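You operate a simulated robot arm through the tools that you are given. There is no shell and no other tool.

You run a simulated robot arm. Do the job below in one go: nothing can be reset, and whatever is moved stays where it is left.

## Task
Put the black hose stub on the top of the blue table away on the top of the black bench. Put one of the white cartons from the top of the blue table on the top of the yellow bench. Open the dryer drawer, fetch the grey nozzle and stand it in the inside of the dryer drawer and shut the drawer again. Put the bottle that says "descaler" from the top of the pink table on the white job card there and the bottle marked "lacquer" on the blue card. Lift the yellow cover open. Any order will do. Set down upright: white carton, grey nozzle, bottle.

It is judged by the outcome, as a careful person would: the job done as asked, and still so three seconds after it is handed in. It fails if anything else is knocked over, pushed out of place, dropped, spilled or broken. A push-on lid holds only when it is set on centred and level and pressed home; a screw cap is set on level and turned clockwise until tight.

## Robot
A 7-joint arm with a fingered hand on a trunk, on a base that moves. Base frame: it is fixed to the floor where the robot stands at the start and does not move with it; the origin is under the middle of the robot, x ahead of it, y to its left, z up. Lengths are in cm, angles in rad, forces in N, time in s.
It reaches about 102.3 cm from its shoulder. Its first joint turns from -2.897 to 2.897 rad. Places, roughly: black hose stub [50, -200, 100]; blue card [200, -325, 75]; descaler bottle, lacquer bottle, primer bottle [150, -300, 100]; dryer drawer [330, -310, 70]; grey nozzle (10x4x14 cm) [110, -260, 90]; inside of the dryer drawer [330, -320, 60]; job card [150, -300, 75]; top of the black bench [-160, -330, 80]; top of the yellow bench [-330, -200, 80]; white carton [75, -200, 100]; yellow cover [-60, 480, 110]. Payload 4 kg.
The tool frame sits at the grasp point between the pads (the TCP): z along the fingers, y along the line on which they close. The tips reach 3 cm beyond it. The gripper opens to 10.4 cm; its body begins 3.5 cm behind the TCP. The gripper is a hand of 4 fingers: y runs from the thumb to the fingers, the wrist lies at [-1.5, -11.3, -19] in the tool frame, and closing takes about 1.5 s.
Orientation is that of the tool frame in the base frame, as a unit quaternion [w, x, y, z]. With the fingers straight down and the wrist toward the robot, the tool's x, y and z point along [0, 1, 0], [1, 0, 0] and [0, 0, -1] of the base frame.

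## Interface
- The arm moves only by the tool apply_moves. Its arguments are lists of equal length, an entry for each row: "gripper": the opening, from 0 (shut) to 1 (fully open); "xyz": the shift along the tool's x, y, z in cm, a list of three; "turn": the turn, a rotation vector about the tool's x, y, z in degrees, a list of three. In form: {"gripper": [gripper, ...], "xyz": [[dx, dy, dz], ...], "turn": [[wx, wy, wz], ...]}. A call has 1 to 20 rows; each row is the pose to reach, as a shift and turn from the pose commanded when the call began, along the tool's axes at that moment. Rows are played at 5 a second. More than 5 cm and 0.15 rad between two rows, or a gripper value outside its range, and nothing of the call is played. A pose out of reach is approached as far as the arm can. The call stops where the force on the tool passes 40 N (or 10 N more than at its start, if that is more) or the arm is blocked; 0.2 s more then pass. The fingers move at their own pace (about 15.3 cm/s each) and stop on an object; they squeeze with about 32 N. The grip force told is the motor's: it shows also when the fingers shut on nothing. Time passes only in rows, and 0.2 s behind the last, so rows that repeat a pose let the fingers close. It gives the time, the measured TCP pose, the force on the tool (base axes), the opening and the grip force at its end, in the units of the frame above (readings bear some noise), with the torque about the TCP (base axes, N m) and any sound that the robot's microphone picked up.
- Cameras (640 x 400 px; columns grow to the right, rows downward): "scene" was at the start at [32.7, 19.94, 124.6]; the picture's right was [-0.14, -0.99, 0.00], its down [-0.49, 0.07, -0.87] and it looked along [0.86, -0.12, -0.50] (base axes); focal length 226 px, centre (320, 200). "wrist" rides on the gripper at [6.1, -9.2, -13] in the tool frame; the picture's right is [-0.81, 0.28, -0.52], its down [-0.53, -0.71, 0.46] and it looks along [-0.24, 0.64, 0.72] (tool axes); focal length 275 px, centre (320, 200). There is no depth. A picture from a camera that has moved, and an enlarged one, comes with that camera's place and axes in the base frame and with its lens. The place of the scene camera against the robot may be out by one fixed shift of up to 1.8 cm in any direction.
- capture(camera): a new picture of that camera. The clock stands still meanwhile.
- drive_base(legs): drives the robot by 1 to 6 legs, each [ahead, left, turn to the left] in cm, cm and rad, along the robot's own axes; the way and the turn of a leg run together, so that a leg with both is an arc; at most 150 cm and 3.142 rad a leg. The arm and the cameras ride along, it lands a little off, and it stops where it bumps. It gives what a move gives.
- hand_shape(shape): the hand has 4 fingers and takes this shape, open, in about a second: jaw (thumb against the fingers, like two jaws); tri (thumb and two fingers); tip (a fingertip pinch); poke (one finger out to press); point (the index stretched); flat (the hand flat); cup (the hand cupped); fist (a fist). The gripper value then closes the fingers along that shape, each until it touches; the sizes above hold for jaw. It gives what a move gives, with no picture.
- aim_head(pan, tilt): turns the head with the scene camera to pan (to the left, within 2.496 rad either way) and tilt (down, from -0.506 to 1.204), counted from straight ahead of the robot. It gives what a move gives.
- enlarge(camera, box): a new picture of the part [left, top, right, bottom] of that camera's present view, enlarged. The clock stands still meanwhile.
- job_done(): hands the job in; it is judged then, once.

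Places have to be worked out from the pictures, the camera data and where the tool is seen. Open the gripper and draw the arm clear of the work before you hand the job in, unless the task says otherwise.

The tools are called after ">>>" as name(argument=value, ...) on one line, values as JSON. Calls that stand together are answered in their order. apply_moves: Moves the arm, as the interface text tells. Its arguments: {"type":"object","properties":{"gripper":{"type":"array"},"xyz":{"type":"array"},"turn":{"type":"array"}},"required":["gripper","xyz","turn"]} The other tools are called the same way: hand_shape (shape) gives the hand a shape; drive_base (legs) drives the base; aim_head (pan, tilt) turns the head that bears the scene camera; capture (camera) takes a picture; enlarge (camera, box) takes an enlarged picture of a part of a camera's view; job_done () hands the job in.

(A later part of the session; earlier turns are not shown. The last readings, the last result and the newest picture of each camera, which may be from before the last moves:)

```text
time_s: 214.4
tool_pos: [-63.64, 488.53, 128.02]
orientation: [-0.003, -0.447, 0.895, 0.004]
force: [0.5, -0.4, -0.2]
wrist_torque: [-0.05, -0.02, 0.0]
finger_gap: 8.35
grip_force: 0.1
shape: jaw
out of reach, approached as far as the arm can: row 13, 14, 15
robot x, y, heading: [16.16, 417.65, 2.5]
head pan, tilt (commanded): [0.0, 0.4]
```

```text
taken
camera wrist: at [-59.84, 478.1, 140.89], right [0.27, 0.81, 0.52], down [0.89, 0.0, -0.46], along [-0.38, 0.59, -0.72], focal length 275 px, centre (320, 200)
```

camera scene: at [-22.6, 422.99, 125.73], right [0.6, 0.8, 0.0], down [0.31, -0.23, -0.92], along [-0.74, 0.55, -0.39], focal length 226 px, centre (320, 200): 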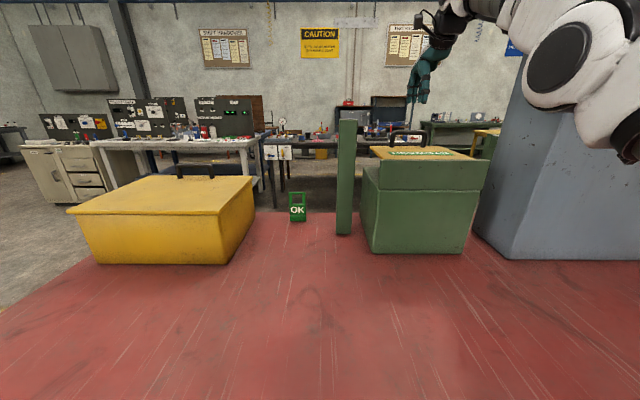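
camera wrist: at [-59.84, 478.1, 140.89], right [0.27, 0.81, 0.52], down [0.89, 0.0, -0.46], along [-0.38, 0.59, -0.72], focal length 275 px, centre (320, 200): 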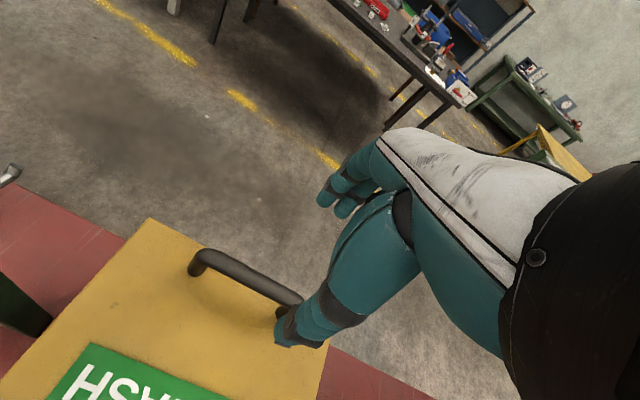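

The arm is at its reach limit. I look down to check the gap between my base and the table edge before edging closer.

>>> aim_head(pan=0.2, tilt=1.15)

>>> capture(camera="scene")

```text
time_s: 215.5
tool_pos: [-63.75, 488.59, 127.97]
orientation: [-0.004, -0.446, 0.895, 0.005]
force: [-0.4, -0.2, -0.1]
wrist_torque: [0.02, -0.01, 0.0]
finger_gap: 8.33
grip_force: 0.0
shape: jaw
robot x, y, heading: [16.36, 417.76, 2.508]
head pan, tilt (commanded): [0.201, 1.15]
```

```text
taken
camera scene: at [-20.58, 420.0, 119.74], right [0.43, 0.9, 0.0], down [0.83, -0.39, -0.41], along [-0.37, 0.17, -0.91], focal length 226 px, centre (320, 200)
```

scene: 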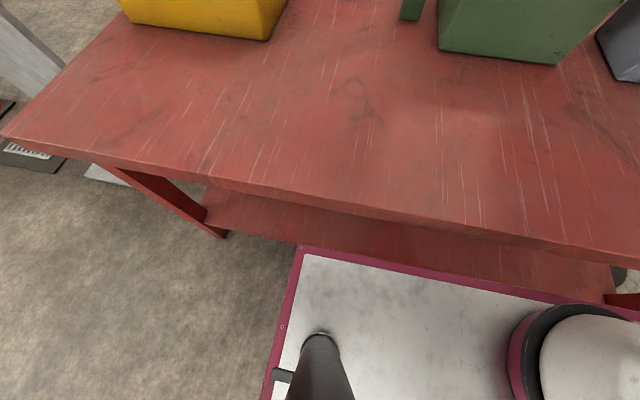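

The gap ahead is about 8 cm, so I stay put and instead tilt the fingers 15 degrees forward, which gains reach, while lowering over the handle.

>>> apply_moves(gripper=[0.8, 0.8, 0.8, 0.7, 0.7, 0.7, 0.7, 0.7], xyz=[[0, 0, 1], [0, 0, 2], [0, 0, 4], [0, 0, 6.5], [0, 0, 8.5], [0, 0, 10], [0, 0, 11.5], [0, 0, 11.5]], turn=[[-5, 0, 0], [-10, 0, 0], [-15, 0, 0], [-15, 0, 0], [-15, 0, 0], [-15, 0, 0], [-15, 0, 0], [-15, 0, 0]])

>>> aim_head(pan=-0.1, tilt=0.4)

>>> enlarge(camera="scene", box=[340, 80, 500, 200])

>>> capture(camera="wrist")

```text
time_s: 217.3
tool_pos: [-63.89, 488.37, 116.43]
orientation: [-0.062, -0.442, 0.887, 0.121]
force: [0.6, -0.2, 0.8]
wrist_torque: [-0.05, -0.04, 0.01]
finger_gap: 7.28
grip_force: 0.1
shape: jaw
robot x, y, heading: [16.19, 417.99, 2.502]
head pan, tilt (commanded): [0.201, 1.15]
```

```text
time_s: 218.4
tool_pos: [-63.83, 488.47, 116.49]
orientation: [-0.061, -0.442, 0.887, 0.121]
force: [0.3, 0.0, -0.1]
wrist_torque: [-0.06, -0.02, 0.0]
finger_gap: 7.31
grip_force: 0.1
shape: jaw
robot x, y, heading: [16.36, 417.53, 2.502]
head pan, tilt (commanded): [-0.099, 0.4]
```

```text
3.33 times, centred on (420, 140) of scene
camera zoom: at [-22.02, 423.71, 125.72], right [0.67, 0.74, 0.0], down [0.29, -0.26, -0.92], along [-0.68, 0.62, -0.39], focal length 754 px, centre (-13, 400)
```

zoom: 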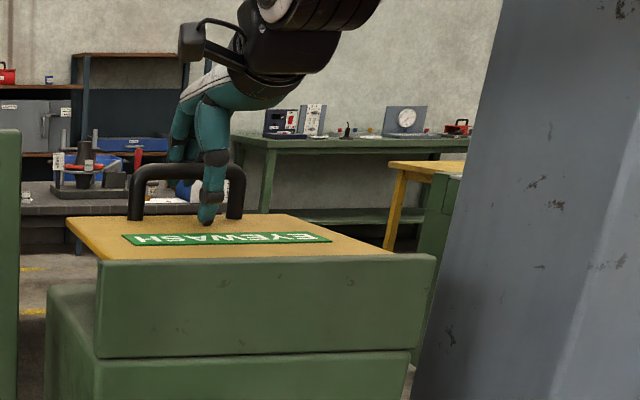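

```text
taken
camera wrist: at [-57.57, 476.18, 126.54], right [0.39, 0.72, 0.57], down [0.77, 0.08, -0.63], along [-0.51, 0.68, -0.52], focal length 275 px, centre (320, 200)
```

wrist: 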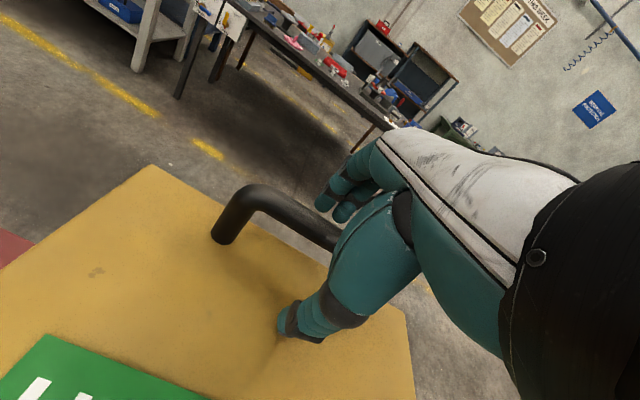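

The bar lies between the thumb and fingers. I close the grip on it.

>>> apply_moves(gripper=[0.5, 0.3, 0.1, 0.05, 0.05, 0.05, 0.05, 0.05, 0.05], xyz=[[0, 0, 0], [0, 0, 0], [0, 0, 0], [0, 0, 0], [0, 0, 0], [0, 0, 0], [0, 0, 0], [0, 0, 0], [0, 0, 0]], turn=[[0, 0, 0], [0, 0, 0], [0, 0, 0], [0, 0, 0], [0, 0, 0], [0, 0, 0], [0, 0, 0], [0, 0, 0], [0, 0, 0]])

>>> enlarge(camera="scene", box=[340, 80, 500, 200])

>>> capture(camera="wrist")

```text
time_s: 220.4
tool_pos: [-63.82, 488.33, 116.44]
orientation: [-0.062, -0.442, 0.887, 0.12]
force: [-0.7, 0.0, -0.4]
wrist_torque: [-0.02, -0.01, 0.03]
finger_gap: 0.53
grip_force: 0.1
shape: jaw
robot x, y, heading: [16.16, 417.86, 2.503]
head pan, tilt (commanded): [-0.099, 0.4]
```

```text
3.33 times, centred on (420, 140) of scene
camera zoom: at [-22.02, 423.71, 125.73], right [0.67, 0.74, 0.0], down [0.29, -0.26, -0.92], along [-0.68, 0.62, -0.39], focal length 754 px, centre (-13, 400)
```

zoom: 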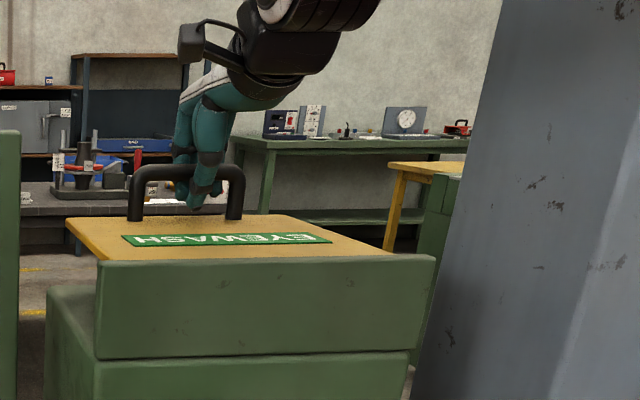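

```text
taken
camera wrist: at [-57.57, 476.18, 126.54], right [0.39, 0.72, 0.57], down [0.77, 0.08, -0.63], along [-0.51, 0.68, -0.52], focal length 275 px, centre (320, 200)
```

wrist: 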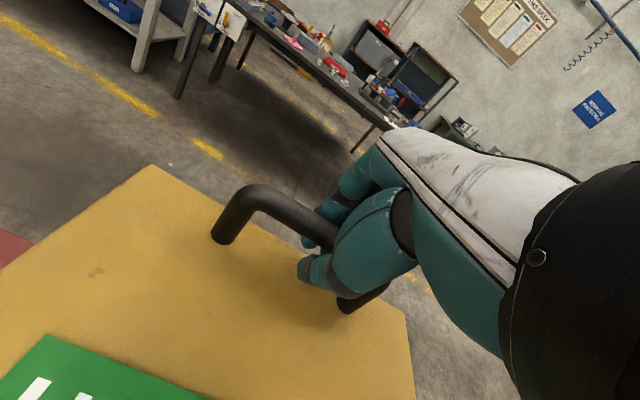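

The fingers have closed around under the bar (caged), with no load yet. I lift along an arc about the hinge, first 30 degrees, turning the hand with it.

>>> apply_moves(gripper=[0.05, 0.05, 0.05, 0.05, 0.05, 0.05], xyz=[[0, -0.25, -1.5], [0, -0.59, -3.1], [0, -1.1, -4.6], [0, -1.71, -6.1], [0, -2.5, -7.5], [0, -3.34, -8.84]], turn=[[-3.5, 0, 0], [-7, 0, 0], [-10.5, 0, 0], [-14, 0, 0], [-17.5, 0, 0], [-21, 0, 0]])

>>> capture(camera="scene")

>>> capture(camera="wrist")

```text
time_s: 221.8
tool_pos: [-59.6, 485.27, 124.14]
orientation: [-0.142, -0.423, 0.849, 0.282]
force: [-16.7, 11.5, 14.4]
wrist_torque: [0.35, 0.23, 0.26]
finger_gap: 0.61
grip_force: 0.0
shape: jaw
robot x, y, heading: [16.21, 417.76, 2.5]
head pan, tilt (commanded): [-0.099, 0.4]
```

```text
taken
camera scene: at [-22.08, 423.73, 125.72], right [0.67, 0.74, 0.0], down [0.29, -0.26, -0.92], along [-0.68, 0.62, -0.39], focal length 226 px, centre (320, 200)
```

scene: 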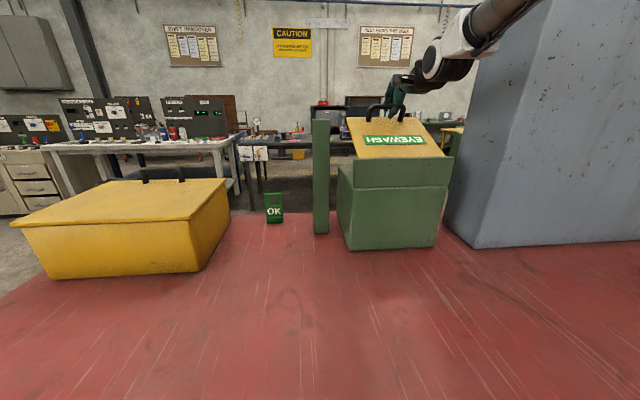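

```text
taken
camera wrist: at [-51.02, 471.2, 129.05], right [0.56, 0.59, 0.58], down [0.56, 0.25, -0.79], along [-0.61, 0.77, -0.19], focal length 275 px, centre (320, 200)
```

wrist: 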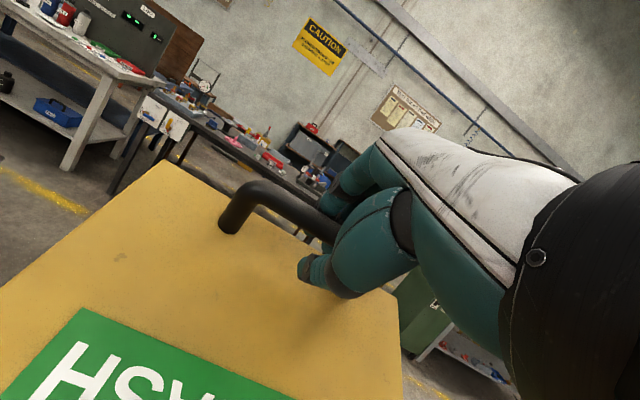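

The cover is lifting on its near-side hinge. The radial force (about 23 N inward) tells me to follow a slightly larger arc, so I correct and go on.

>>> apply_moves(gripper=[0.05, 0.05, 0.05, 0.05, 0.05, 0.05], xyz=[[0, 0.96, -0.18], [0, 0.6, -1.8], [0, 0.18, -3.34], [0, -0.45, -4.9], [0, -1.15, -6.33], [0, -1.15, -6.33]], turn=[[-2, 0, 0], [-6, 0, 0], [-10, 0, 0], [-14, 0, 0], [-18, 0, 0], [-18, 0, 0]])

>>> capture(camera="scene")

```text
time_s: 223.2
tool_pos: [-55.88, 482.41, 128.42]
orientation: [-0.206, -0.396, 0.795, 0.411]
force: [-7.0, 0.7, 9.1]
wrist_torque: [0.25, 0.03, 0.18]
finger_gap: 0.57
grip_force: 0.0
shape: jaw
robot x, y, heading: [16.58, 418.01, 2.502]
head pan, tilt (commanded): [-0.099, 0.4]
```

```text
taken
camera scene: at [-22.03, 423.68, 125.73], right [0.67, 0.74, 0.0], down [0.29, -0.26, -0.92], along [-0.68, 0.62, -0.39], focal length 226 px, centre (320, 200)
```

scene: 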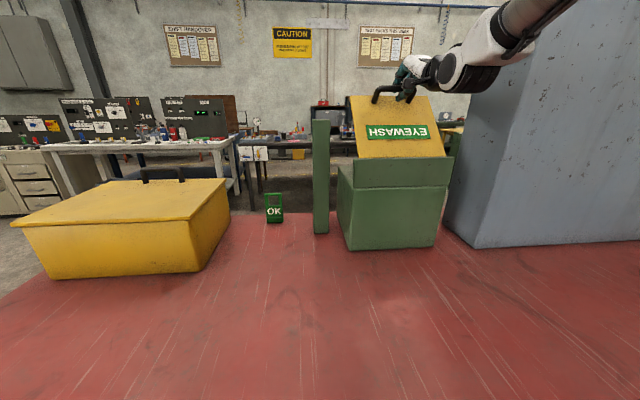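

Force has dropped; the cover is about 50 degrees open. I continue along the arc.

>>> apply_moves(gripper=[0.05, 0.05, 0.05, 0.05, 0.05, 0.05, 0.05, 0.05, 0.05], xyz=[[0, -0.1, -1.7], [0, -0.53, -3.28], [0, -1.2, -4.8], [0, -1.99, -6.27], [0, -2.9, -7.65], [0, -3.93, -8.96], [0, -5.1, -10.15], [0, -6.33, -11.27], [0, -6.33, -11.27]], turn=[[-3.5, 0, 0], [-7, 0, 0], [-10.5, 0, 0], [-14, 0, 0], [-17.5, 0, 0], [-21, 0, 0], [-24.5, 0, 0], [-28, 0, 0], [-28, 0, 0]])

>>> capture(camera="scene")

>>> capture(camera="wrist")

```text
time_s: 225.2
tool_pos: [-45.23, 474.45, 129.93]
orientation: [-0.296, -0.334, 0.672, 0.591]
force: [-0.5, -5.2, 21.7]
wrist_torque: [0.57, 0.18, -0.02]
finger_gap: 0.64
grip_force: 0.0
shape: jaw
robot x, y, heading: [16.71, 418.07, 2.502]
head pan, tilt (commanded): [-0.099, 0.4]
```

```text
taken
camera scene: at [-21.96, 423.63, 125.75], right [0.67, 0.74, 0.0], down [0.29, -0.26, -0.92], along [-0.68, 0.62, -0.39], focal length 226 px, centre (320, 200)
```

scene: 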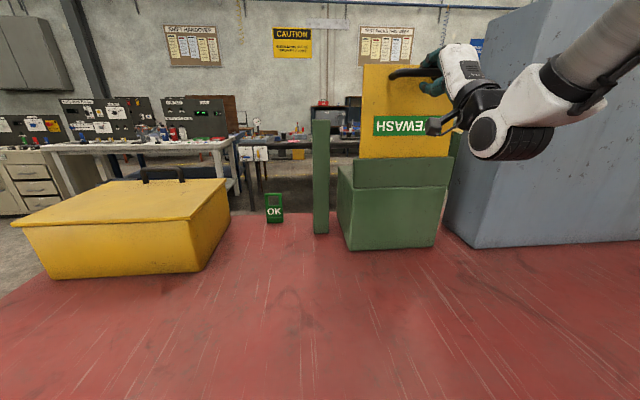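

```text
taken
camera wrist: at [-37.57, 461.08, 122.46], right [0.87, 0.36, 0.34], down [0.03, 0.64, -0.77], along [-0.49, 0.68, 0.55], focal length 275 px, centre (320, 200)
```

wrist: 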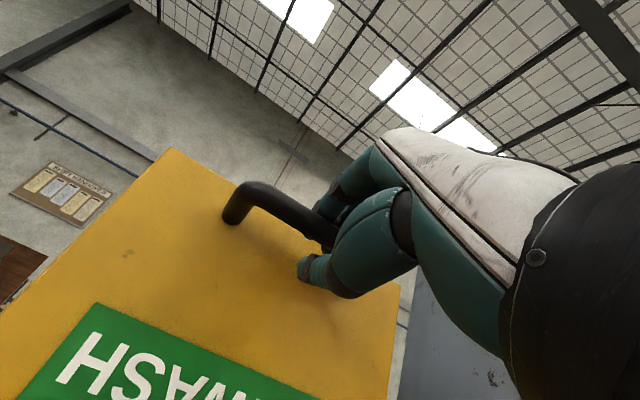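

The cover is now about vertical. I relieve the radial load and carry it a little past vertical so it will stay.

>>> apply_moves(gripper=[0.05, 0.05, 0.05, 0.05, 0.05], xyz=[[0, 0.7, -0.1], [0, 0.3, -0.95], [0, -0.19, -1.79], [0, -0.6, -2.5], [0, -1.06, -3.28]], turn=[[0, 0, 0], [-2, 0, 0], [-4, 0, 0], [-6, 0, 0], [-8, 0, 0]])

>>> capture(camera="scene")

>>> capture(camera="wrist")

```text
time_s: 226.4
tool_pos: [-42.63, 472.51, 129.19]
orientation: [-0.319, -0.313, 0.628, 0.637]
force: [-0.2, -5.9, 13.5]
wrist_torque: [0.45, 0.11, -0.02]
finger_gap: 0.56
grip_force: 0.1
shape: jaw
robot x, y, heading: [16.35, 418.01, 2.5]
head pan, tilt (commanded): [-0.099, 0.4]
```

```text
taken
camera scene: at [-21.99, 423.64, 125.74], right [0.67, 0.74, 0.0], down [0.29, -0.26, -0.92], along [-0.68, 0.62, -0.39], focal length 226 px, centre (320, 200)
```

scene: 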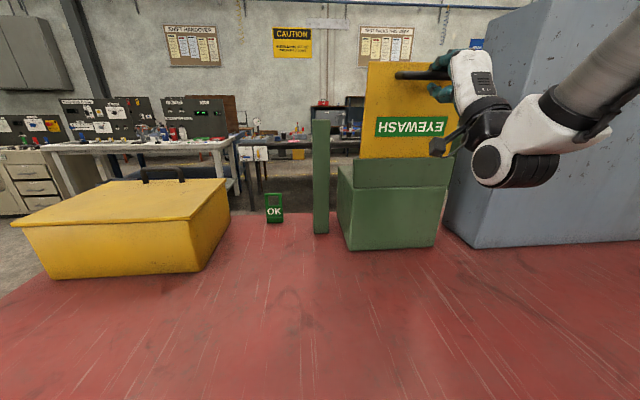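

```text
taken
camera wrist: at [-35.86, 459.89, 119.86], right [0.9, 0.34, 0.27], down [-0.05, 0.7, -0.71], along [-0.43, 0.63, 0.65], focal length 275 px, centre (320, 200)
```

wrist: 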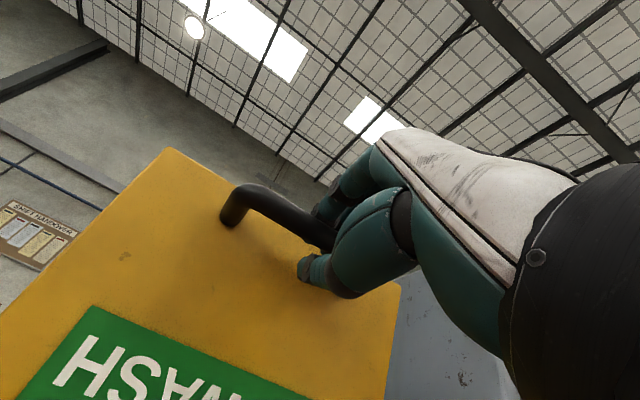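

It is a bit past vertical now. I carry it slightly further to feel for a stop.

>>> apply_moves(gripper=[0.05, 0.05, 0.05, 0.05, 0.05], xyz=[[0, 0.2, -0.7], [0, -0.2, -1.5], [0, -0.6, -2.2], [0, -1.1, -3], [0, -1.1, -3]], turn=[[-2, 0, 0], [-4, 0, 0], [-6, 0, 0], [-8, 0, 0], [-8, 0, 0]])

>>> capture(camera="scene")

```text
time_s: 227.6
tool_pos: [-40.14, 470.63, 127.99]
orientation: [-0.34, -0.29, 0.583, 0.679]
force: [0.5, 1.8, 20.2]
wrist_torque: [0.46, 0.25, -0.05]
finger_gap: 0.63
grip_force: 0.0
shape: jaw
robot x, y, heading: [16.45, 417.96, 2.499]
head pan, tilt (commanded): [-0.099, 0.4]
```

```text
taken
camera scene: at [-21.97, 423.67, 125.75], right [0.67, 0.74, 0.0], down [0.29, -0.26, -0.92], along [-0.68, 0.62, -0.39], focal length 226 px, centre (320, 200)
```

scene: 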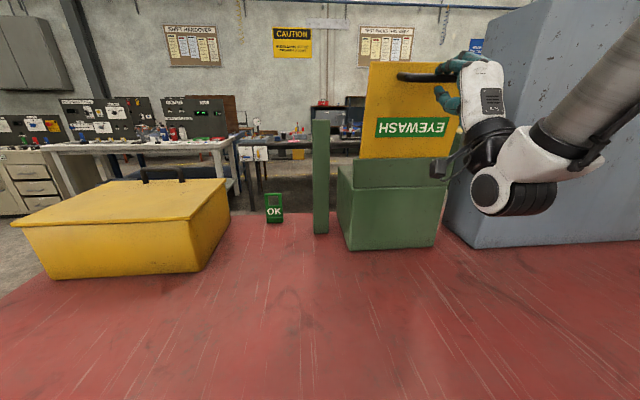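

The cover is open about 110 degrees. I open the fingers and see whether it stays.

>>> apply_moves(gripper=[0.2, 0.35, 0.5, 0.7, 0.9, 1, 1, 1], xyz=[[0, 0, 0], [0, 0, 0], [0, 0, 0], [0, 0, 0], [0, 0, 0], [0, 0, 0], [0, 0, 0], [0, 0, 0]], turn=[[0, 0, 0], [0, 0, 0], [0, 0, 0], [0, 0, 0], [0, 0, 0], [0, 0, 0], [0, 0, 0], [0, 0, 0]])

>>> capture(camera="scene")

>>> capture(camera="wrist")

```text
time_s: 229.4
tool_pos: [-40.35, 470.66, 128.12]
orientation: [-0.339, -0.29, 0.584, 0.678]
force: [-0.2, 0.5, 0.4]
wrist_torque: [-0.03, -0.01, 0.0]
finger_gap: 10.37
grip_force: 0.0
shape: jaw
robot x, y, heading: [16.32, 417.77, 2.504]
head pan, tilt (commanded): [-0.099, 0.4]
```

```text
taken
camera scene: at [-22.02, 423.71, 125.73], right [0.67, 0.74, 0.0], down [0.29, -0.26, -0.92], along [-0.68, 0.62, -0.39], focal length 226 px, centre (320, 200)
```

scene: 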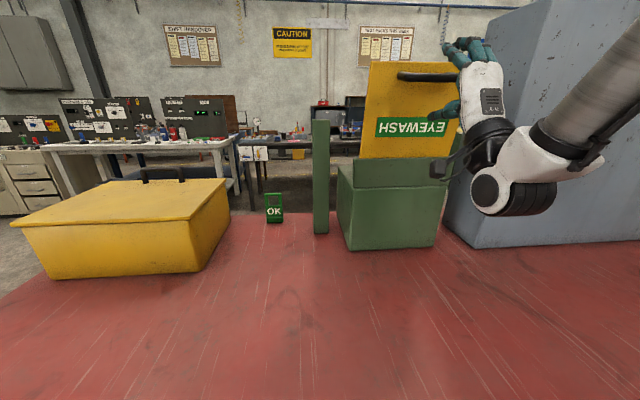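

```text
taken
camera wrist: at [-34.68, 458.92, 116.96], right [0.93, 0.32, 0.19], down [-0.13, 0.76, -0.64], along [-0.35, 0.57, 0.75], focal length 275 px, centre (320, 200)
```

wrist: 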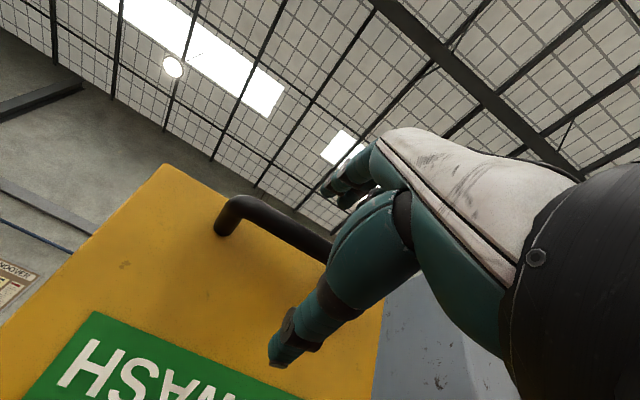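

The cover stays open. I withdraw the hand straight back from the handle.

>>> apply_moves(gripper=[1, 1, 1, 1, 1, 1, 1, 1], xyz=[[0, 0, -1.5], [0, 0, -4], [0, 0, -7], [0, 0, -10.5], [0, 0, -14], [0, 1, -17.5], [0, 2, -21], [0, 3, -24]], turn=[[0, 0, 0], [0, 0, 0], [0, 0, 0], [0, 0, 0], [0, 0, 0], [0, 0, 0], [0, 0, 0], [0, 0, 0]])

>>> capture(camera="scene")

```text
time_s: 231.2
tool_pos: [-33.28, 466.85, 136.55]
orientation: [-0.338, -0.29, 0.584, 0.679]
force: [0.9, 0.4, 0.4]
wrist_torque: [-0.01, 0.01, 0.04]
finger_gap: 10.39
grip_force: 0.0
shape: jaw
out of reach, approached as far as the arm can: row 2, 3, 4, 5, 6, 7, 8
robot x, y, heading: [16.0, 417.69, 2.5]
head pan, tilt (commanded): [-0.099, 0.4]
```

```text
taken
camera scene: at [-22.02, 423.7, 125.73], right [0.67, 0.74, 0.0], down [0.29, -0.26, -0.92], along [-0.68, 0.62, -0.39], focal length 226 px, centre (320, 200)
```

scene: 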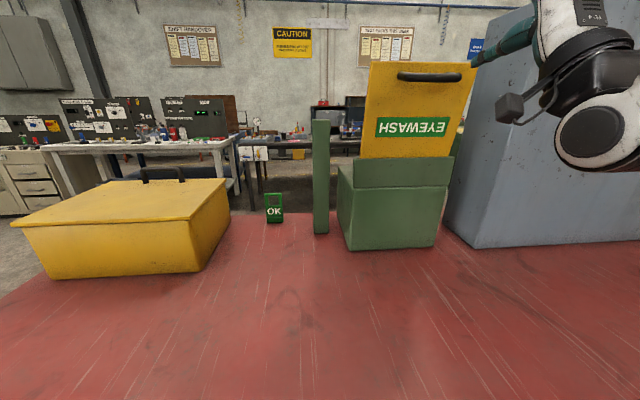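

The hand is free of the handle; the arm cannot fold further in this posture, so I back the base away instead.

>>> drive_base(legs=[[-25, 0, 0]])

>>> capture(camera="scene")

```text
time_s: 233.0
tool_pos: [-12.95, 451.69, 136.49]
orientation: [-0.338, -0.29, 0.584, 0.678]
force: [-1.0, -0.2, -0.9]
wrist_torque: [-0.02, 0.01, 0.01]
finger_gap: 10.39
grip_force: 0.0
shape: jaw
robot x, y, heading: [36.59, 402.94, 2.5]
head pan, tilt (commanded): [-0.099, 0.4]
```

```text
taken
camera scene: at [-1.77, 408.63, 125.73], right [0.68, 0.74, 0.0], down [0.29, -0.26, -0.92], along [-0.68, 0.62, -0.39], focal length 226 px, centre (320, 200)
```

scene: 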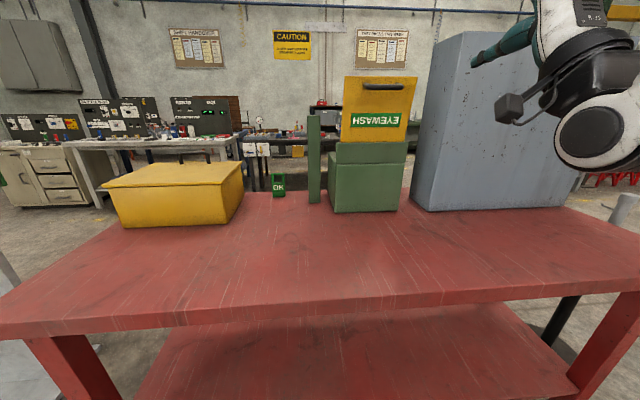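

The cover remains open. In free air I turn the hand back to fingers-down.

>>> apply_moves(gripper=[1, 1, 1, 1, 1, 1, 1, 1, 1, 1, 1, 1, 1], xyz=[[0, 0, 0], [0, 0, 0], [0, 0, 0], [0, 0, 0], [0, 0, 0], [0, 0, 0], [0, 0, 0], [0, 0, 0], [0, 0, 0], [0, 0, 0], [0, 0, 0], [0, 0, 0], [0, 0, 0]], turn=[[8, 0, 0], [16, 0, 0], [24, 0, 0], [32, 0, 0], [40, 0, 0], [48, 0, 0], [56, 0, 0], [64, 0, 0], [72, 0, 0], [80, 0, 0], [88, 0, 0], [96, 0, 0], [98, 0, 0]])

>>> capture(camera="scene")

```text
time_s: 235.8
tool_pos: [-12.97, 451.68, 136.53]
orientation: [-0.003, -0.445, 0.895, 0.005]
force: [0.8, 0.0, 0.1]
wrist_torque: [0.01, 0.0, 0.0]
finger_gap: 10.4
grip_force: 0.1
shape: jaw
robot x, y, heading: [36.68, 402.51, 2.501]
head pan, tilt (commanded): [-0.099, 0.4]
```

```text
taken
camera scene: at [-1.76, 408.63, 125.73], right [0.68, 0.74, 0.0], down [0.29, -0.26, -0.92], along [-0.68, 0.62, -0.39], focal length 226 px, centre (320, 200)
```

scene: 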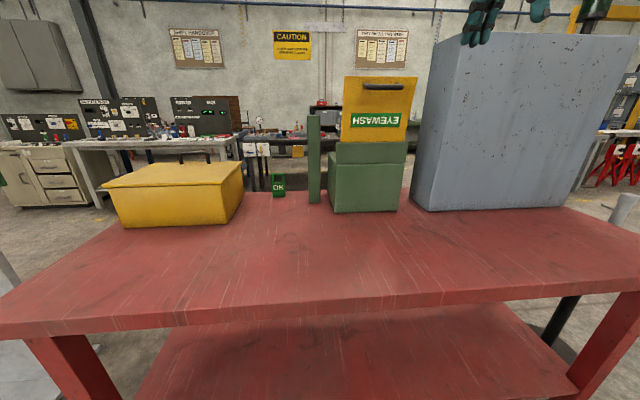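

Now for the dryer and the pink table. I strafe back along the table, turn, and drive back through the open floor toward the machine row.

>>> drive_base(legs=[[0, 150, 0], [0, 40, 0], [0, 0, 2.71], [127, 0, 0], [127, 0, 0], [0, 0, 0.43]])

>>> aim_head(pan=0, tilt=0.25)

>>> capture(camera="scene")

```text
time_s: 265.1
tool_pos: [101.85, -17.39, 136.51]
orientation: [0.004, 0.89, 0.456, 0.003]
force: [-0.2, 0.7, 0.3]
wrist_torque: [0.0, -0.04, -0.02]
finger_gap: 10.37
grip_force: 0.0
shape: jaw
robot x, y, heading: [51.27, 30.49, -0.62]
head pan, tilt (commanded): [-0.099, 0.4]
```

```text
time_s: 265.8
tool_pos: [101.99, -17.44, 136.55]
orientation: [0.004, 0.89, 0.456, 0.004]
force: [-0.1, 0.6, -0.4]
wrist_torque: [-0.03, -0.01, 0.01]
finger_gap: 10.38
grip_force: 0.1
shape: jaw
robot x, y, heading: [51.03, 30.48, -0.623]
head pan, tilt (commanded): [0.0, 0.25]
```

```text
taken
camera scene: at [89.81, 28.51, 127.12], right [-0.58, -0.81, 0.0], down [-0.2, 0.14, -0.97], along [0.79, -0.56, -0.25], focal length 226 px, centre (320, 200)
```

scene: 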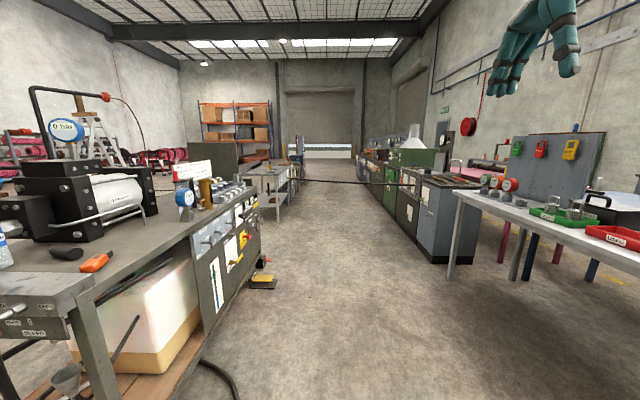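

I look closer at the machine row on the right to find the dryer.

>>> enlarge(camera="scene", box=[340, 110, 500, 270])

>>> enlarge(camera="scene", box=[220, 100, 400, 220])

```text
2.50 times, centred on (420, 190) of scene
camera zoom: at [89.81, 28.51, 127.12], right [-0.58, -0.81, 0.0], down [-0.2, 0.14, -0.97], along [0.79, -0.56, -0.25], focal length 566 px, centre (70, 225)
```

zoom: 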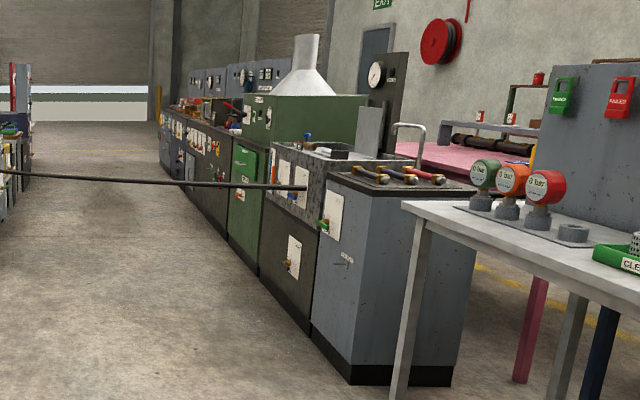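

```text
3.33 times, centred on (310, 160) of scene
camera zoom: at [89.81, 28.51, 127.12], right [-0.58, -0.81, 0.0], down [-0.2, 0.14, -0.97], along [0.79, -0.56, -0.25], focal length 754 px, centre (353, 333)
```

zoom: 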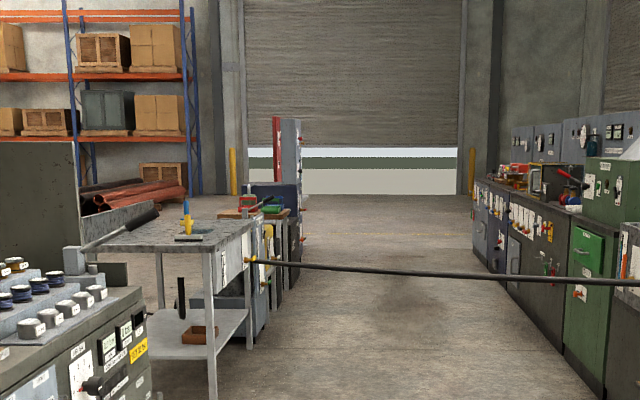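

A rope or hose crosses the front aisle at about u=350 (z about 72), between me and the green machine that should be the dryer. I drive a bit up this aisle, keeping clear of the hose end on the floor, to study the dryer and the rope.

>>> drive_base(legs=[[0, -25, -0.02], [100, 0, 0], [95, 0, 0]])

>>> aim_head(pan=-0.15, tilt=0.25)

>>> capture(camera="scene")

>>> aim_head(pan=0.7, tilt=0.25)

>>> capture(camera="scene")

```text
time_s: 276.9
tool_pos: [242.27, -155.09, 136.54]
orientation: [0.004, 0.896, 0.444, 0.003]
force: [0.8, -0.1, 0.0]
wrist_torque: [0.02, 0.02, 0.04]
finger_gap: 10.33
grip_force: 0.1
shape: jaw
robot x, y, heading: [192.73, -105.82, -0.646]
head pan, tilt (commanded): [0.0, 0.25]
```

```text
time_s: 277.6
tool_pos: [242.37, -155.21, 136.46]
orientation: [0.006, 0.896, 0.444, 0.003]
force: [0.7, 0.1, -0.3]
wrist_torque: [0.0, -0.02, 0.01]
finger_gap: 10.42
grip_force: 0.1
shape: jaw
robot x, y, heading: [192.85, -105.79, -0.647]
head pan, tilt (commanded): [-0.15, 0.25]
```

```text
taken
camera scene: at [230.4, -109.98, 127.13], right [-0.71, -0.7, 0.0], down [-0.17, 0.18, -0.97], along [0.68, -0.69, -0.25], focal length 226 px, centre (320, 200)
```

scene: 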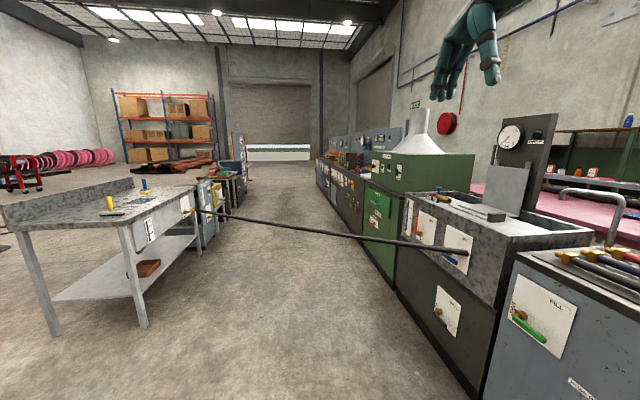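

```text
time_s: 278.8
tool_pos: [242.31, -155.2, 136.46]
orientation: [0.004, 0.896, 0.444, 0.003]
force: [0.8, -0.6, 0.5]
wrist_torque: [-0.01, 0.03, -0.02]
finger_gap: 10.38
grip_force: 0.2
shape: jaw
robot x, y, heading: [192.82, -106.31, -0.645]
head pan, tilt (commanded): [0.7, 0.25]
```

```text
taken
camera scene: at [233.19, -102.82, 127.13], right [0.05, -1.0, 0.0], down [-0.25, -0.01, -0.97], along [0.97, 0.05, -0.25], focal length 226 px, centre (320, 200)
```

scene: 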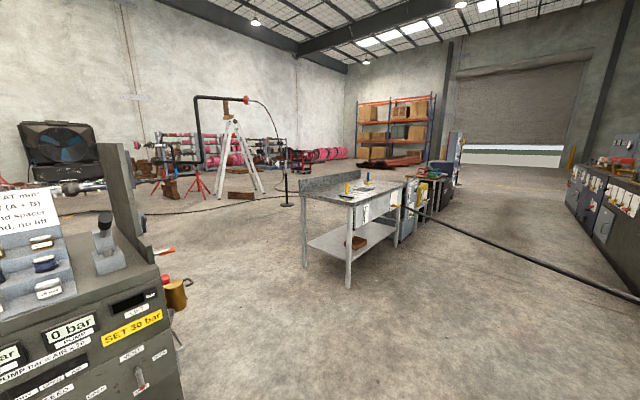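

The rope blocks this aisle, while the left side has open floor. I enlarge the far ends of both rows to choose a route.

>>> enlarge(camera="scene", box=[400, 110, 600, 260])

>>> aim_head(pan=-0.15, tilt=0.25)

>>> enlarge(camera="scene", box=[200, 110, 400, 260])

>>> enlarge(camera="scene", box=[340, 130, 480, 290])

```text
2.67 times, centred on (500, 185) of scene
camera zoom: at [233.19, -102.82, 127.13], right [0.05, -1.0, 0.0], down [-0.25, -0.01, -0.97], along [0.97, 0.05, -0.25], focal length 603 px, centre (-160, 240)
```

zoom: 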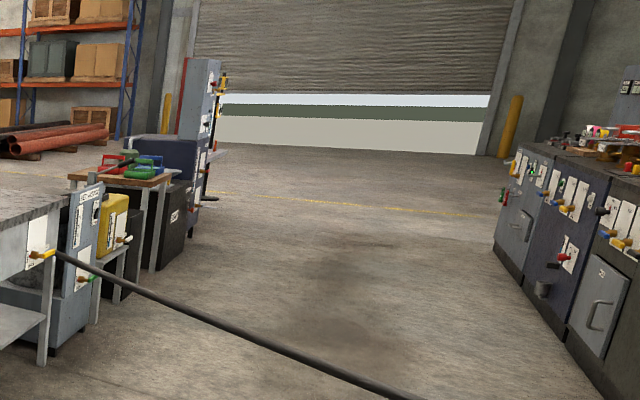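

```text
time_s: 280.0
tool_pos: [242.24, -155.12, 136.57]
orientation: [0.005, 0.896, 0.444, 0.003]
force: [0.0, -0.4, -0.3]
wrist_torque: [0.03, -0.02, 0.01]
finger_gap: 10.4
grip_force: 0.1
shape: jaw
robot x, y, heading: [192.79, -105.96, -0.646]
head pan, tilt (commanded): [-0.15, 0.25]
```

```text
2.67 times, centred on (300, 185) of scene
camera zoom: at [230.41, -109.98, 127.13], right [-0.71, -0.7, 0.0], down [-0.17, 0.18, -0.97], along [0.68, -0.69, -0.25], focal length 603 px, centre (373, 240)
```

zoom: 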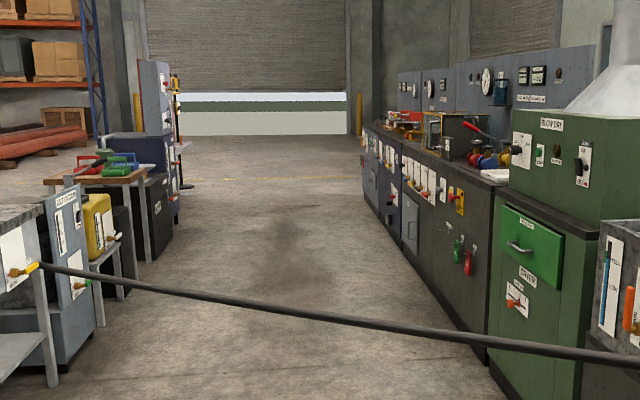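

```text
2.50 times, centred on (410, 210) of scene
camera zoom: at [230.41, -109.98, 127.13], right [-0.71, -0.7, 0.0], down [-0.17, 0.18, -0.97], along [0.68, -0.69, -0.25], focal length 566 px, centre (95, 175)
```

zoom: 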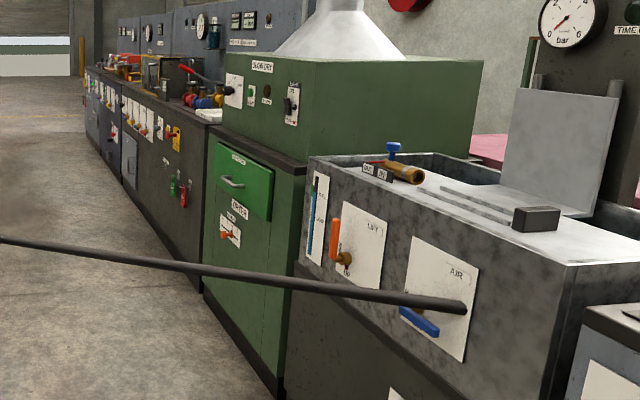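

The green dryer drawer (label DRYER, chrome handle) sits at about u=452, z=69 on the front face, beyond the pipe. I will reach it later round the far end of the machine row; first the bottles on the pink table via the back aisle.

>>> drive_base(legs=[[-135, 0, 0], [-130, 0, 0], [0, 0, -1.571], [136, 0, 0], [136, 0, 0], [0, 0, 1.571]])

>>> drive_base(legs=[[140, 0, 0], [140, 0, 0]])

>>> aim_head(pan=0.4, tilt=0.35)

>>> capture(camera="scene")

```text
time_s: 313.3
tool_pos: [-129.43, -212.35, 136.53]
orientation: [0.004, 0.896, 0.443, 0.003]
force: [-0.1, 0.3, 0.9]
wrist_torque: [0.0, -0.02, 0.0]
finger_gap: 10.41
grip_force: 0.0
shape: jaw
robot x, y, heading: [-178.4, -162.88, -0.646]
head pan, tilt (commanded): [-0.15, 0.25]
```

```text
time_s: 327.0
tool_pos: [94.48, -383.95, 136.53]
orientation: [0.005, 0.898, 0.439, 0.004]
force: [-0.4, -0.1, 0.5]
wrist_torque: [-0.01, 0.0, -0.01]
finger_gap: 10.42
grip_force: 0.0
shape: jaw
robot x, y, heading: [46.44, -334.17, -0.654]
head pan, tilt (commanded): [-0.15, 0.25]
```

```text
time_s: 327.9
tool_pos: [94.6, -384.04, 136.46]
orientation: [0.004, 0.898, 0.44, 0.004]
force: [0.1, -0.4, 0.3]
wrist_torque: [0.0, -0.03, 0.0]
finger_gap: 10.38
grip_force: 0.1
shape: jaw
robot x, y, heading: [45.75, -334.87, -0.656]
head pan, tilt (commanded): [0.4, 0.351]
```

```text
taken
camera scene: at [85.59, -334.33, 126.19], right [-0.25, -0.97, 0.0], down [-0.33, 0.09, -0.94], along [0.91, -0.24, -0.34], focal length 226 px, centre (320, 200)
```

scene: 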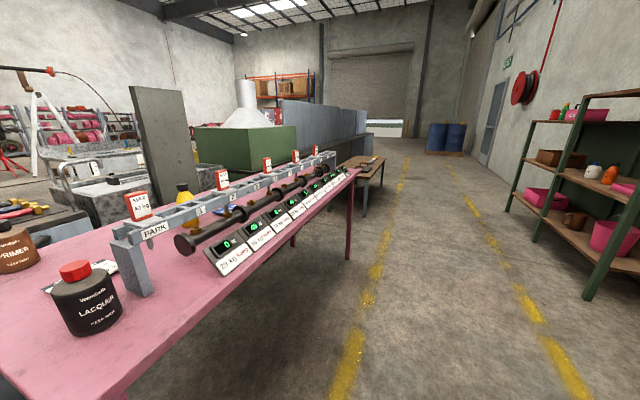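

I am beside the pink table; I look left at its near end for the bottles and cards.

>>> aim_head(pan=1.0, tilt=0.5)

>>> capture(camera="scene")

>>> enlarge(camera="scene", box=[300, 100, 600, 300])

```text
time_s: 328.9
tool_pos: [94.5, -383.99, 136.43]
orientation: [0.006, 0.898, 0.44, 0.004]
force: [-0.2, -0.1, 0.0]
wrist_torque: [0.03, -0.02, -0.02]
finger_gap: 10.42
grip_force: 0.1
shape: jaw
robot x, y, heading: [45.44, -334.27, -0.657]
head pan, tilt (commanded): [1.0, 0.499]
```

```text
taken
camera scene: at [85.15, -328.9, 124.82], right [0.34, -0.94, 0.0], down [-0.45, -0.16, -0.88], along [0.83, 0.3, -0.48], focal length 226 px, centre (320, 200)
```

scene: 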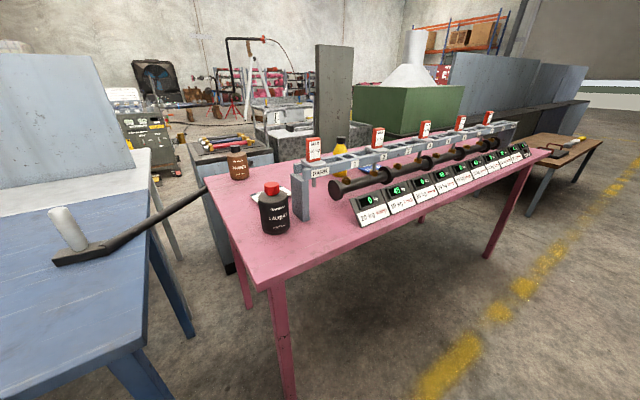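

```text
2.00 times, centred on (450, 200) of scene
camera zoom: at [85.15, -328.9, 124.82], right [0.34, -0.94, 0.0], down [-0.45, -0.16, -0.88], along [0.83, 0.3, -0.48], focal length 452 px, centre (60, 200)
```

zoom: 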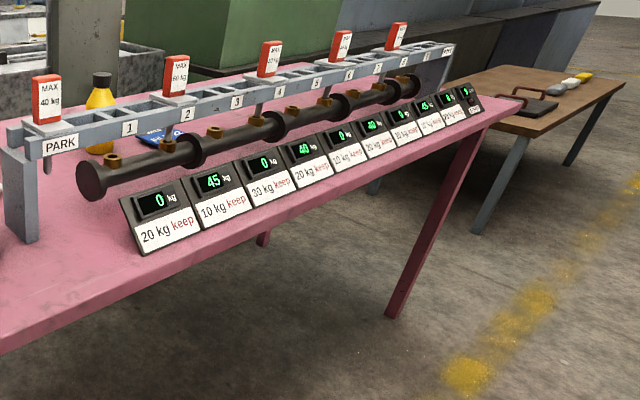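

I enlarge the nozzle area and the bottle area.

>>> enlarge(camera="scene", box=[20, 140, 260, 300])

>>> enlarge(camera="scene", box=[220, 110, 380, 250])

```text
2.50 times, centred on (140, 220) of scene
camera zoom: at [85.15, -328.9, 124.82], right [0.34, -0.94, 0.0], down [-0.45, -0.16, -0.88], along [0.83, 0.3, -0.48], focal length 566 px, centre (770, 150)
```

zoom: 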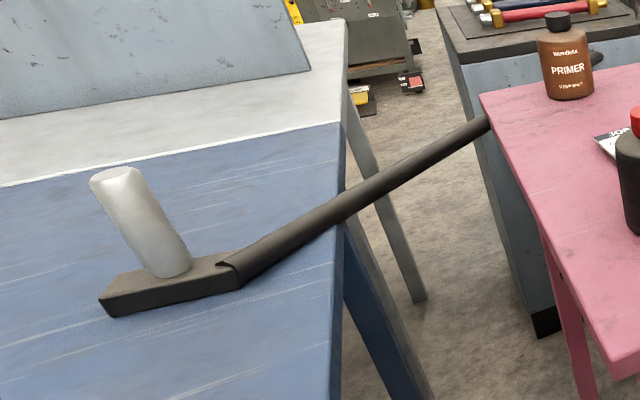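

```text
2.86 times, centred on (300, 180) of scene
camera zoom: at [85.15, -328.9, 124.82], right [0.34, -0.94, 0.0], down [-0.45, -0.16, -0.88], along [0.83, 0.3, -0.48], focal length 646 px, centre (377, 257)
```

zoom: 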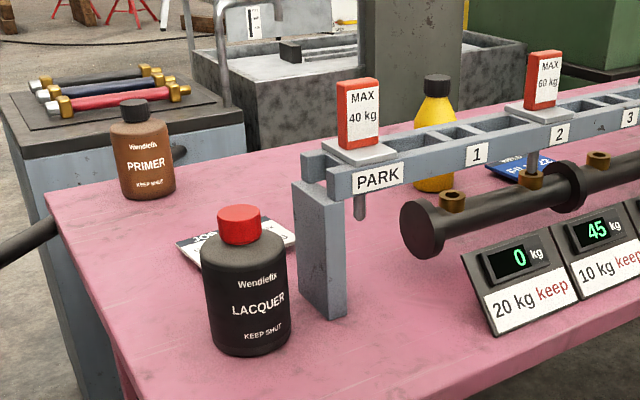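

The nozzle's black foot has a hose running to the grey cabinet, which I will study up close. First I take a place facing the pink table, where both bottles and cards are within reach.

>>> drive_base(legs=[[62, 0, 0], [0, 0, 1.583], [20, 0, 0]])

>>> aim_head(pan=0, tilt=0.55)

>>> capture(camera="scene")

>>> capture(camera="wrist")

```text
time_s: 337.5
tool_pos: [153.3, -304.18, 136.56]
orientation: [0.001, 0.303, 0.953, 0.006]
force: [0.1, -0.6, 0.8]
wrist_torque: [0.0, -0.02, 0.04]
finger_gap: 10.36
grip_force: 0.1
shape: jaw
robot x, y, heading: [106.34, -355.34, 0.963]
head pan, tilt (commanded): [1.0, 0.499]
```

```text
time_s: 338.7
tool_pos: [153.35, -304.24, 136.47]
orientation: [0.002, 0.303, 0.953, 0.006]
force: [-0.2, -0.3, 0.1]
wrist_torque: [-0.01, -0.05, 0.03]
finger_gap: 10.37
grip_force: 0.0
shape: jaw
robot x, y, heading: [106.05, -355.55, 0.96]
head pan, tilt (commanded): [0.0, 0.55]
```

```text
taken
camera scene: at [108.27, -315.6, 124.36], right [0.82, -0.57, 0.0], down [-0.3, -0.43, -0.85], along [0.49, 0.7, -0.52], focal length 226 px, centre (320, 200)
```

scene: 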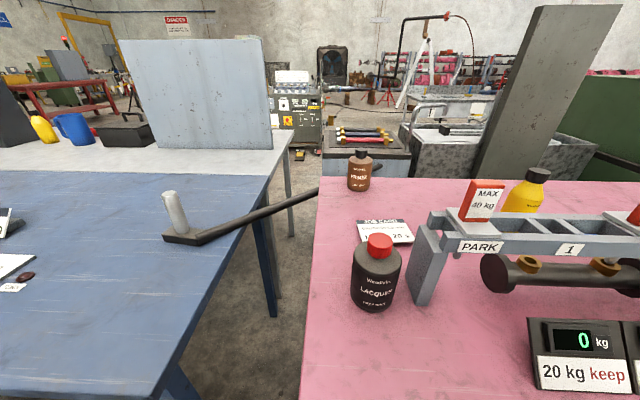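

```text
taken
camera wrist: at [143.1, -308.25, 149.45], right [0.82, -0.25, 0.52], down [0.03, -0.89, -0.46], along [0.57, 0.39, -0.72], focal length 275 px, centre (320, 200)
```

wrist: 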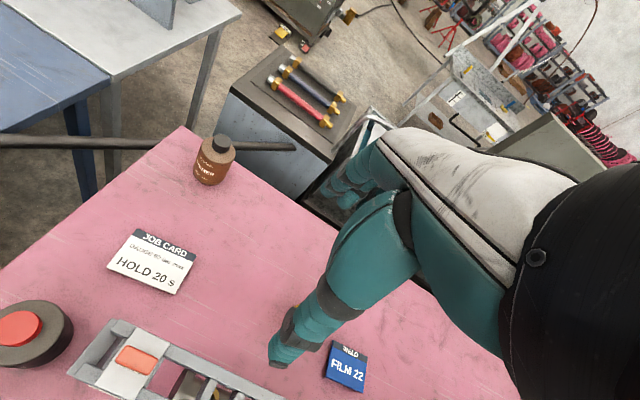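

The pink table is also about z=85. The wrist view shows the white JOB CARD and the blue card; I shift the hand right to see the yellow bottle behind the rack.

>>> apply_moves(gripper=[1, 1, 1, 1, 1, 1, 1, 1], xyz=[[-4.5, 0, 0], [-9, 0, 0], [-13.5, 0, 0], [-18, 0, 0], [-22.5, 0, 0], [-27, 0, 0], [-31.5, 0, 0], [-36, 0, 0]], turn=[[0, 0, 0], [0, 0, 0], [0, 0, 0], [0, 0, 0], [0, 0, 0], [0, 0, 0], [0, 0, 0], [0, 0, 0]])

>>> capture(camera="wrist")

>>> aim_head(pan=-0.35, tilt=0.55)

>>> capture(camera="scene")

```text
time_s: 340.5
tool_pos: [182.73, -324.86, 136.71]
orientation: [0.001, 0.301, 0.954, 0.007]
force: [-0.2, -0.3, 0.0]
wrist_torque: [0.0, -0.09, 0.01]
finger_gap: 10.37
grip_force: 0.0
shape: jaw
robot x, y, heading: [106.23, -355.29, 0.961]
head pan, tilt (commanded): [0.0, 0.55]
```

```text
taken
camera wrist: at [172.42, -328.99, 149.7], right [0.82, -0.25, 0.52], down [0.03, -0.88, -0.46], along [0.57, 0.4, -0.72], focal length 275 px, centre (320, 200)
```

wrist: 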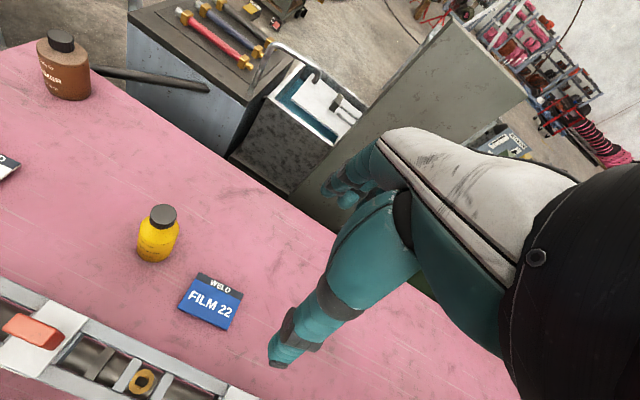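

```text
time_s: 341.4
tool_pos: [182.75, -324.84, 136.74]
orientation: [0.001, 0.303, 0.953, 0.006]
force: [-0.6, 0.2, 0.3]
wrist_torque: [-0.02, -0.03, 0.01]
finger_gap: 10.39
grip_force: 0.1
shape: jaw
robot x, y, heading: [105.72, -355.64, 0.962]
head pan, tilt (commanded): [-0.351, 0.55]
```

```text
taken
camera scene: at [110.5, -317.82, 124.36], right [0.57, -0.82, 0.0], down [-0.43, -0.3, -0.85], along [0.7, 0.49, -0.52], focal length 226 px, centre (320, 200)
```

scene: 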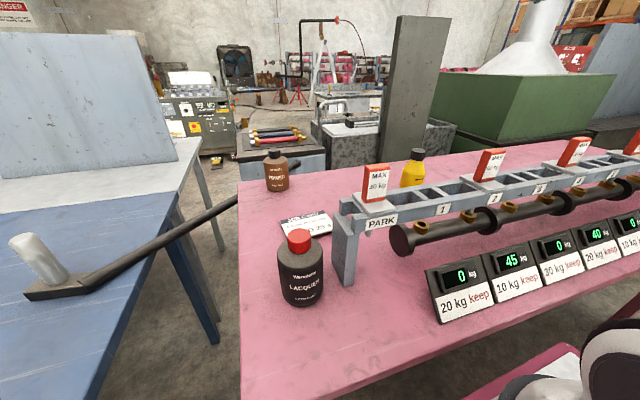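

I enlarge the yellow bottle and blue card.

>>> enlarge(camera="wrist", box=[100, 180, 260, 340])

>>> enlarge(camera="scene", box=[260, 130, 440, 310])

```text
2.50 times, centred on (180, 260) of wrist
camera zoom: at [172.46, -328.96, 149.64], right [0.82, -0.25, 0.52], down [0.03, -0.89, -0.46], along [0.57, 0.39, -0.72], focal length 688 px, centre (670, 50)
```

zoom: 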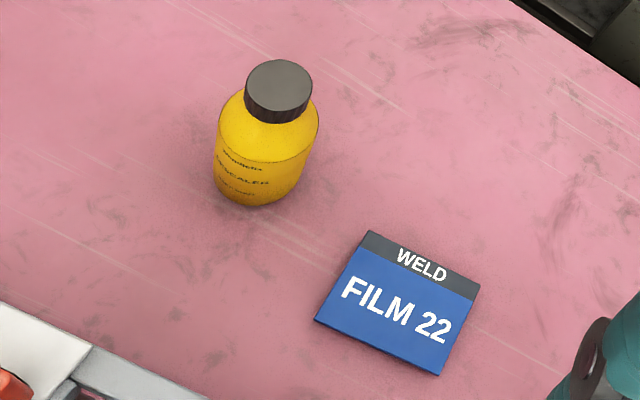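

```text
2.22 times, centred on (350, 220) of scene
camera zoom: at [110.5, -317.82, 124.36], right [0.57, -0.82, 0.0], down [-0.43, -0.3, -0.85], along [0.7, 0.49, -0.52], focal length 503 px, centre (253, 156)
```

zoom: 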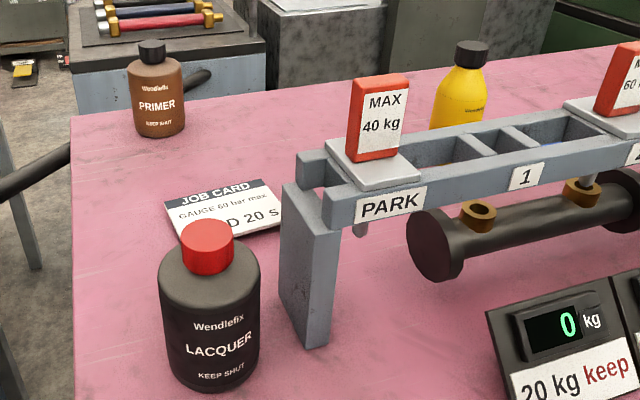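

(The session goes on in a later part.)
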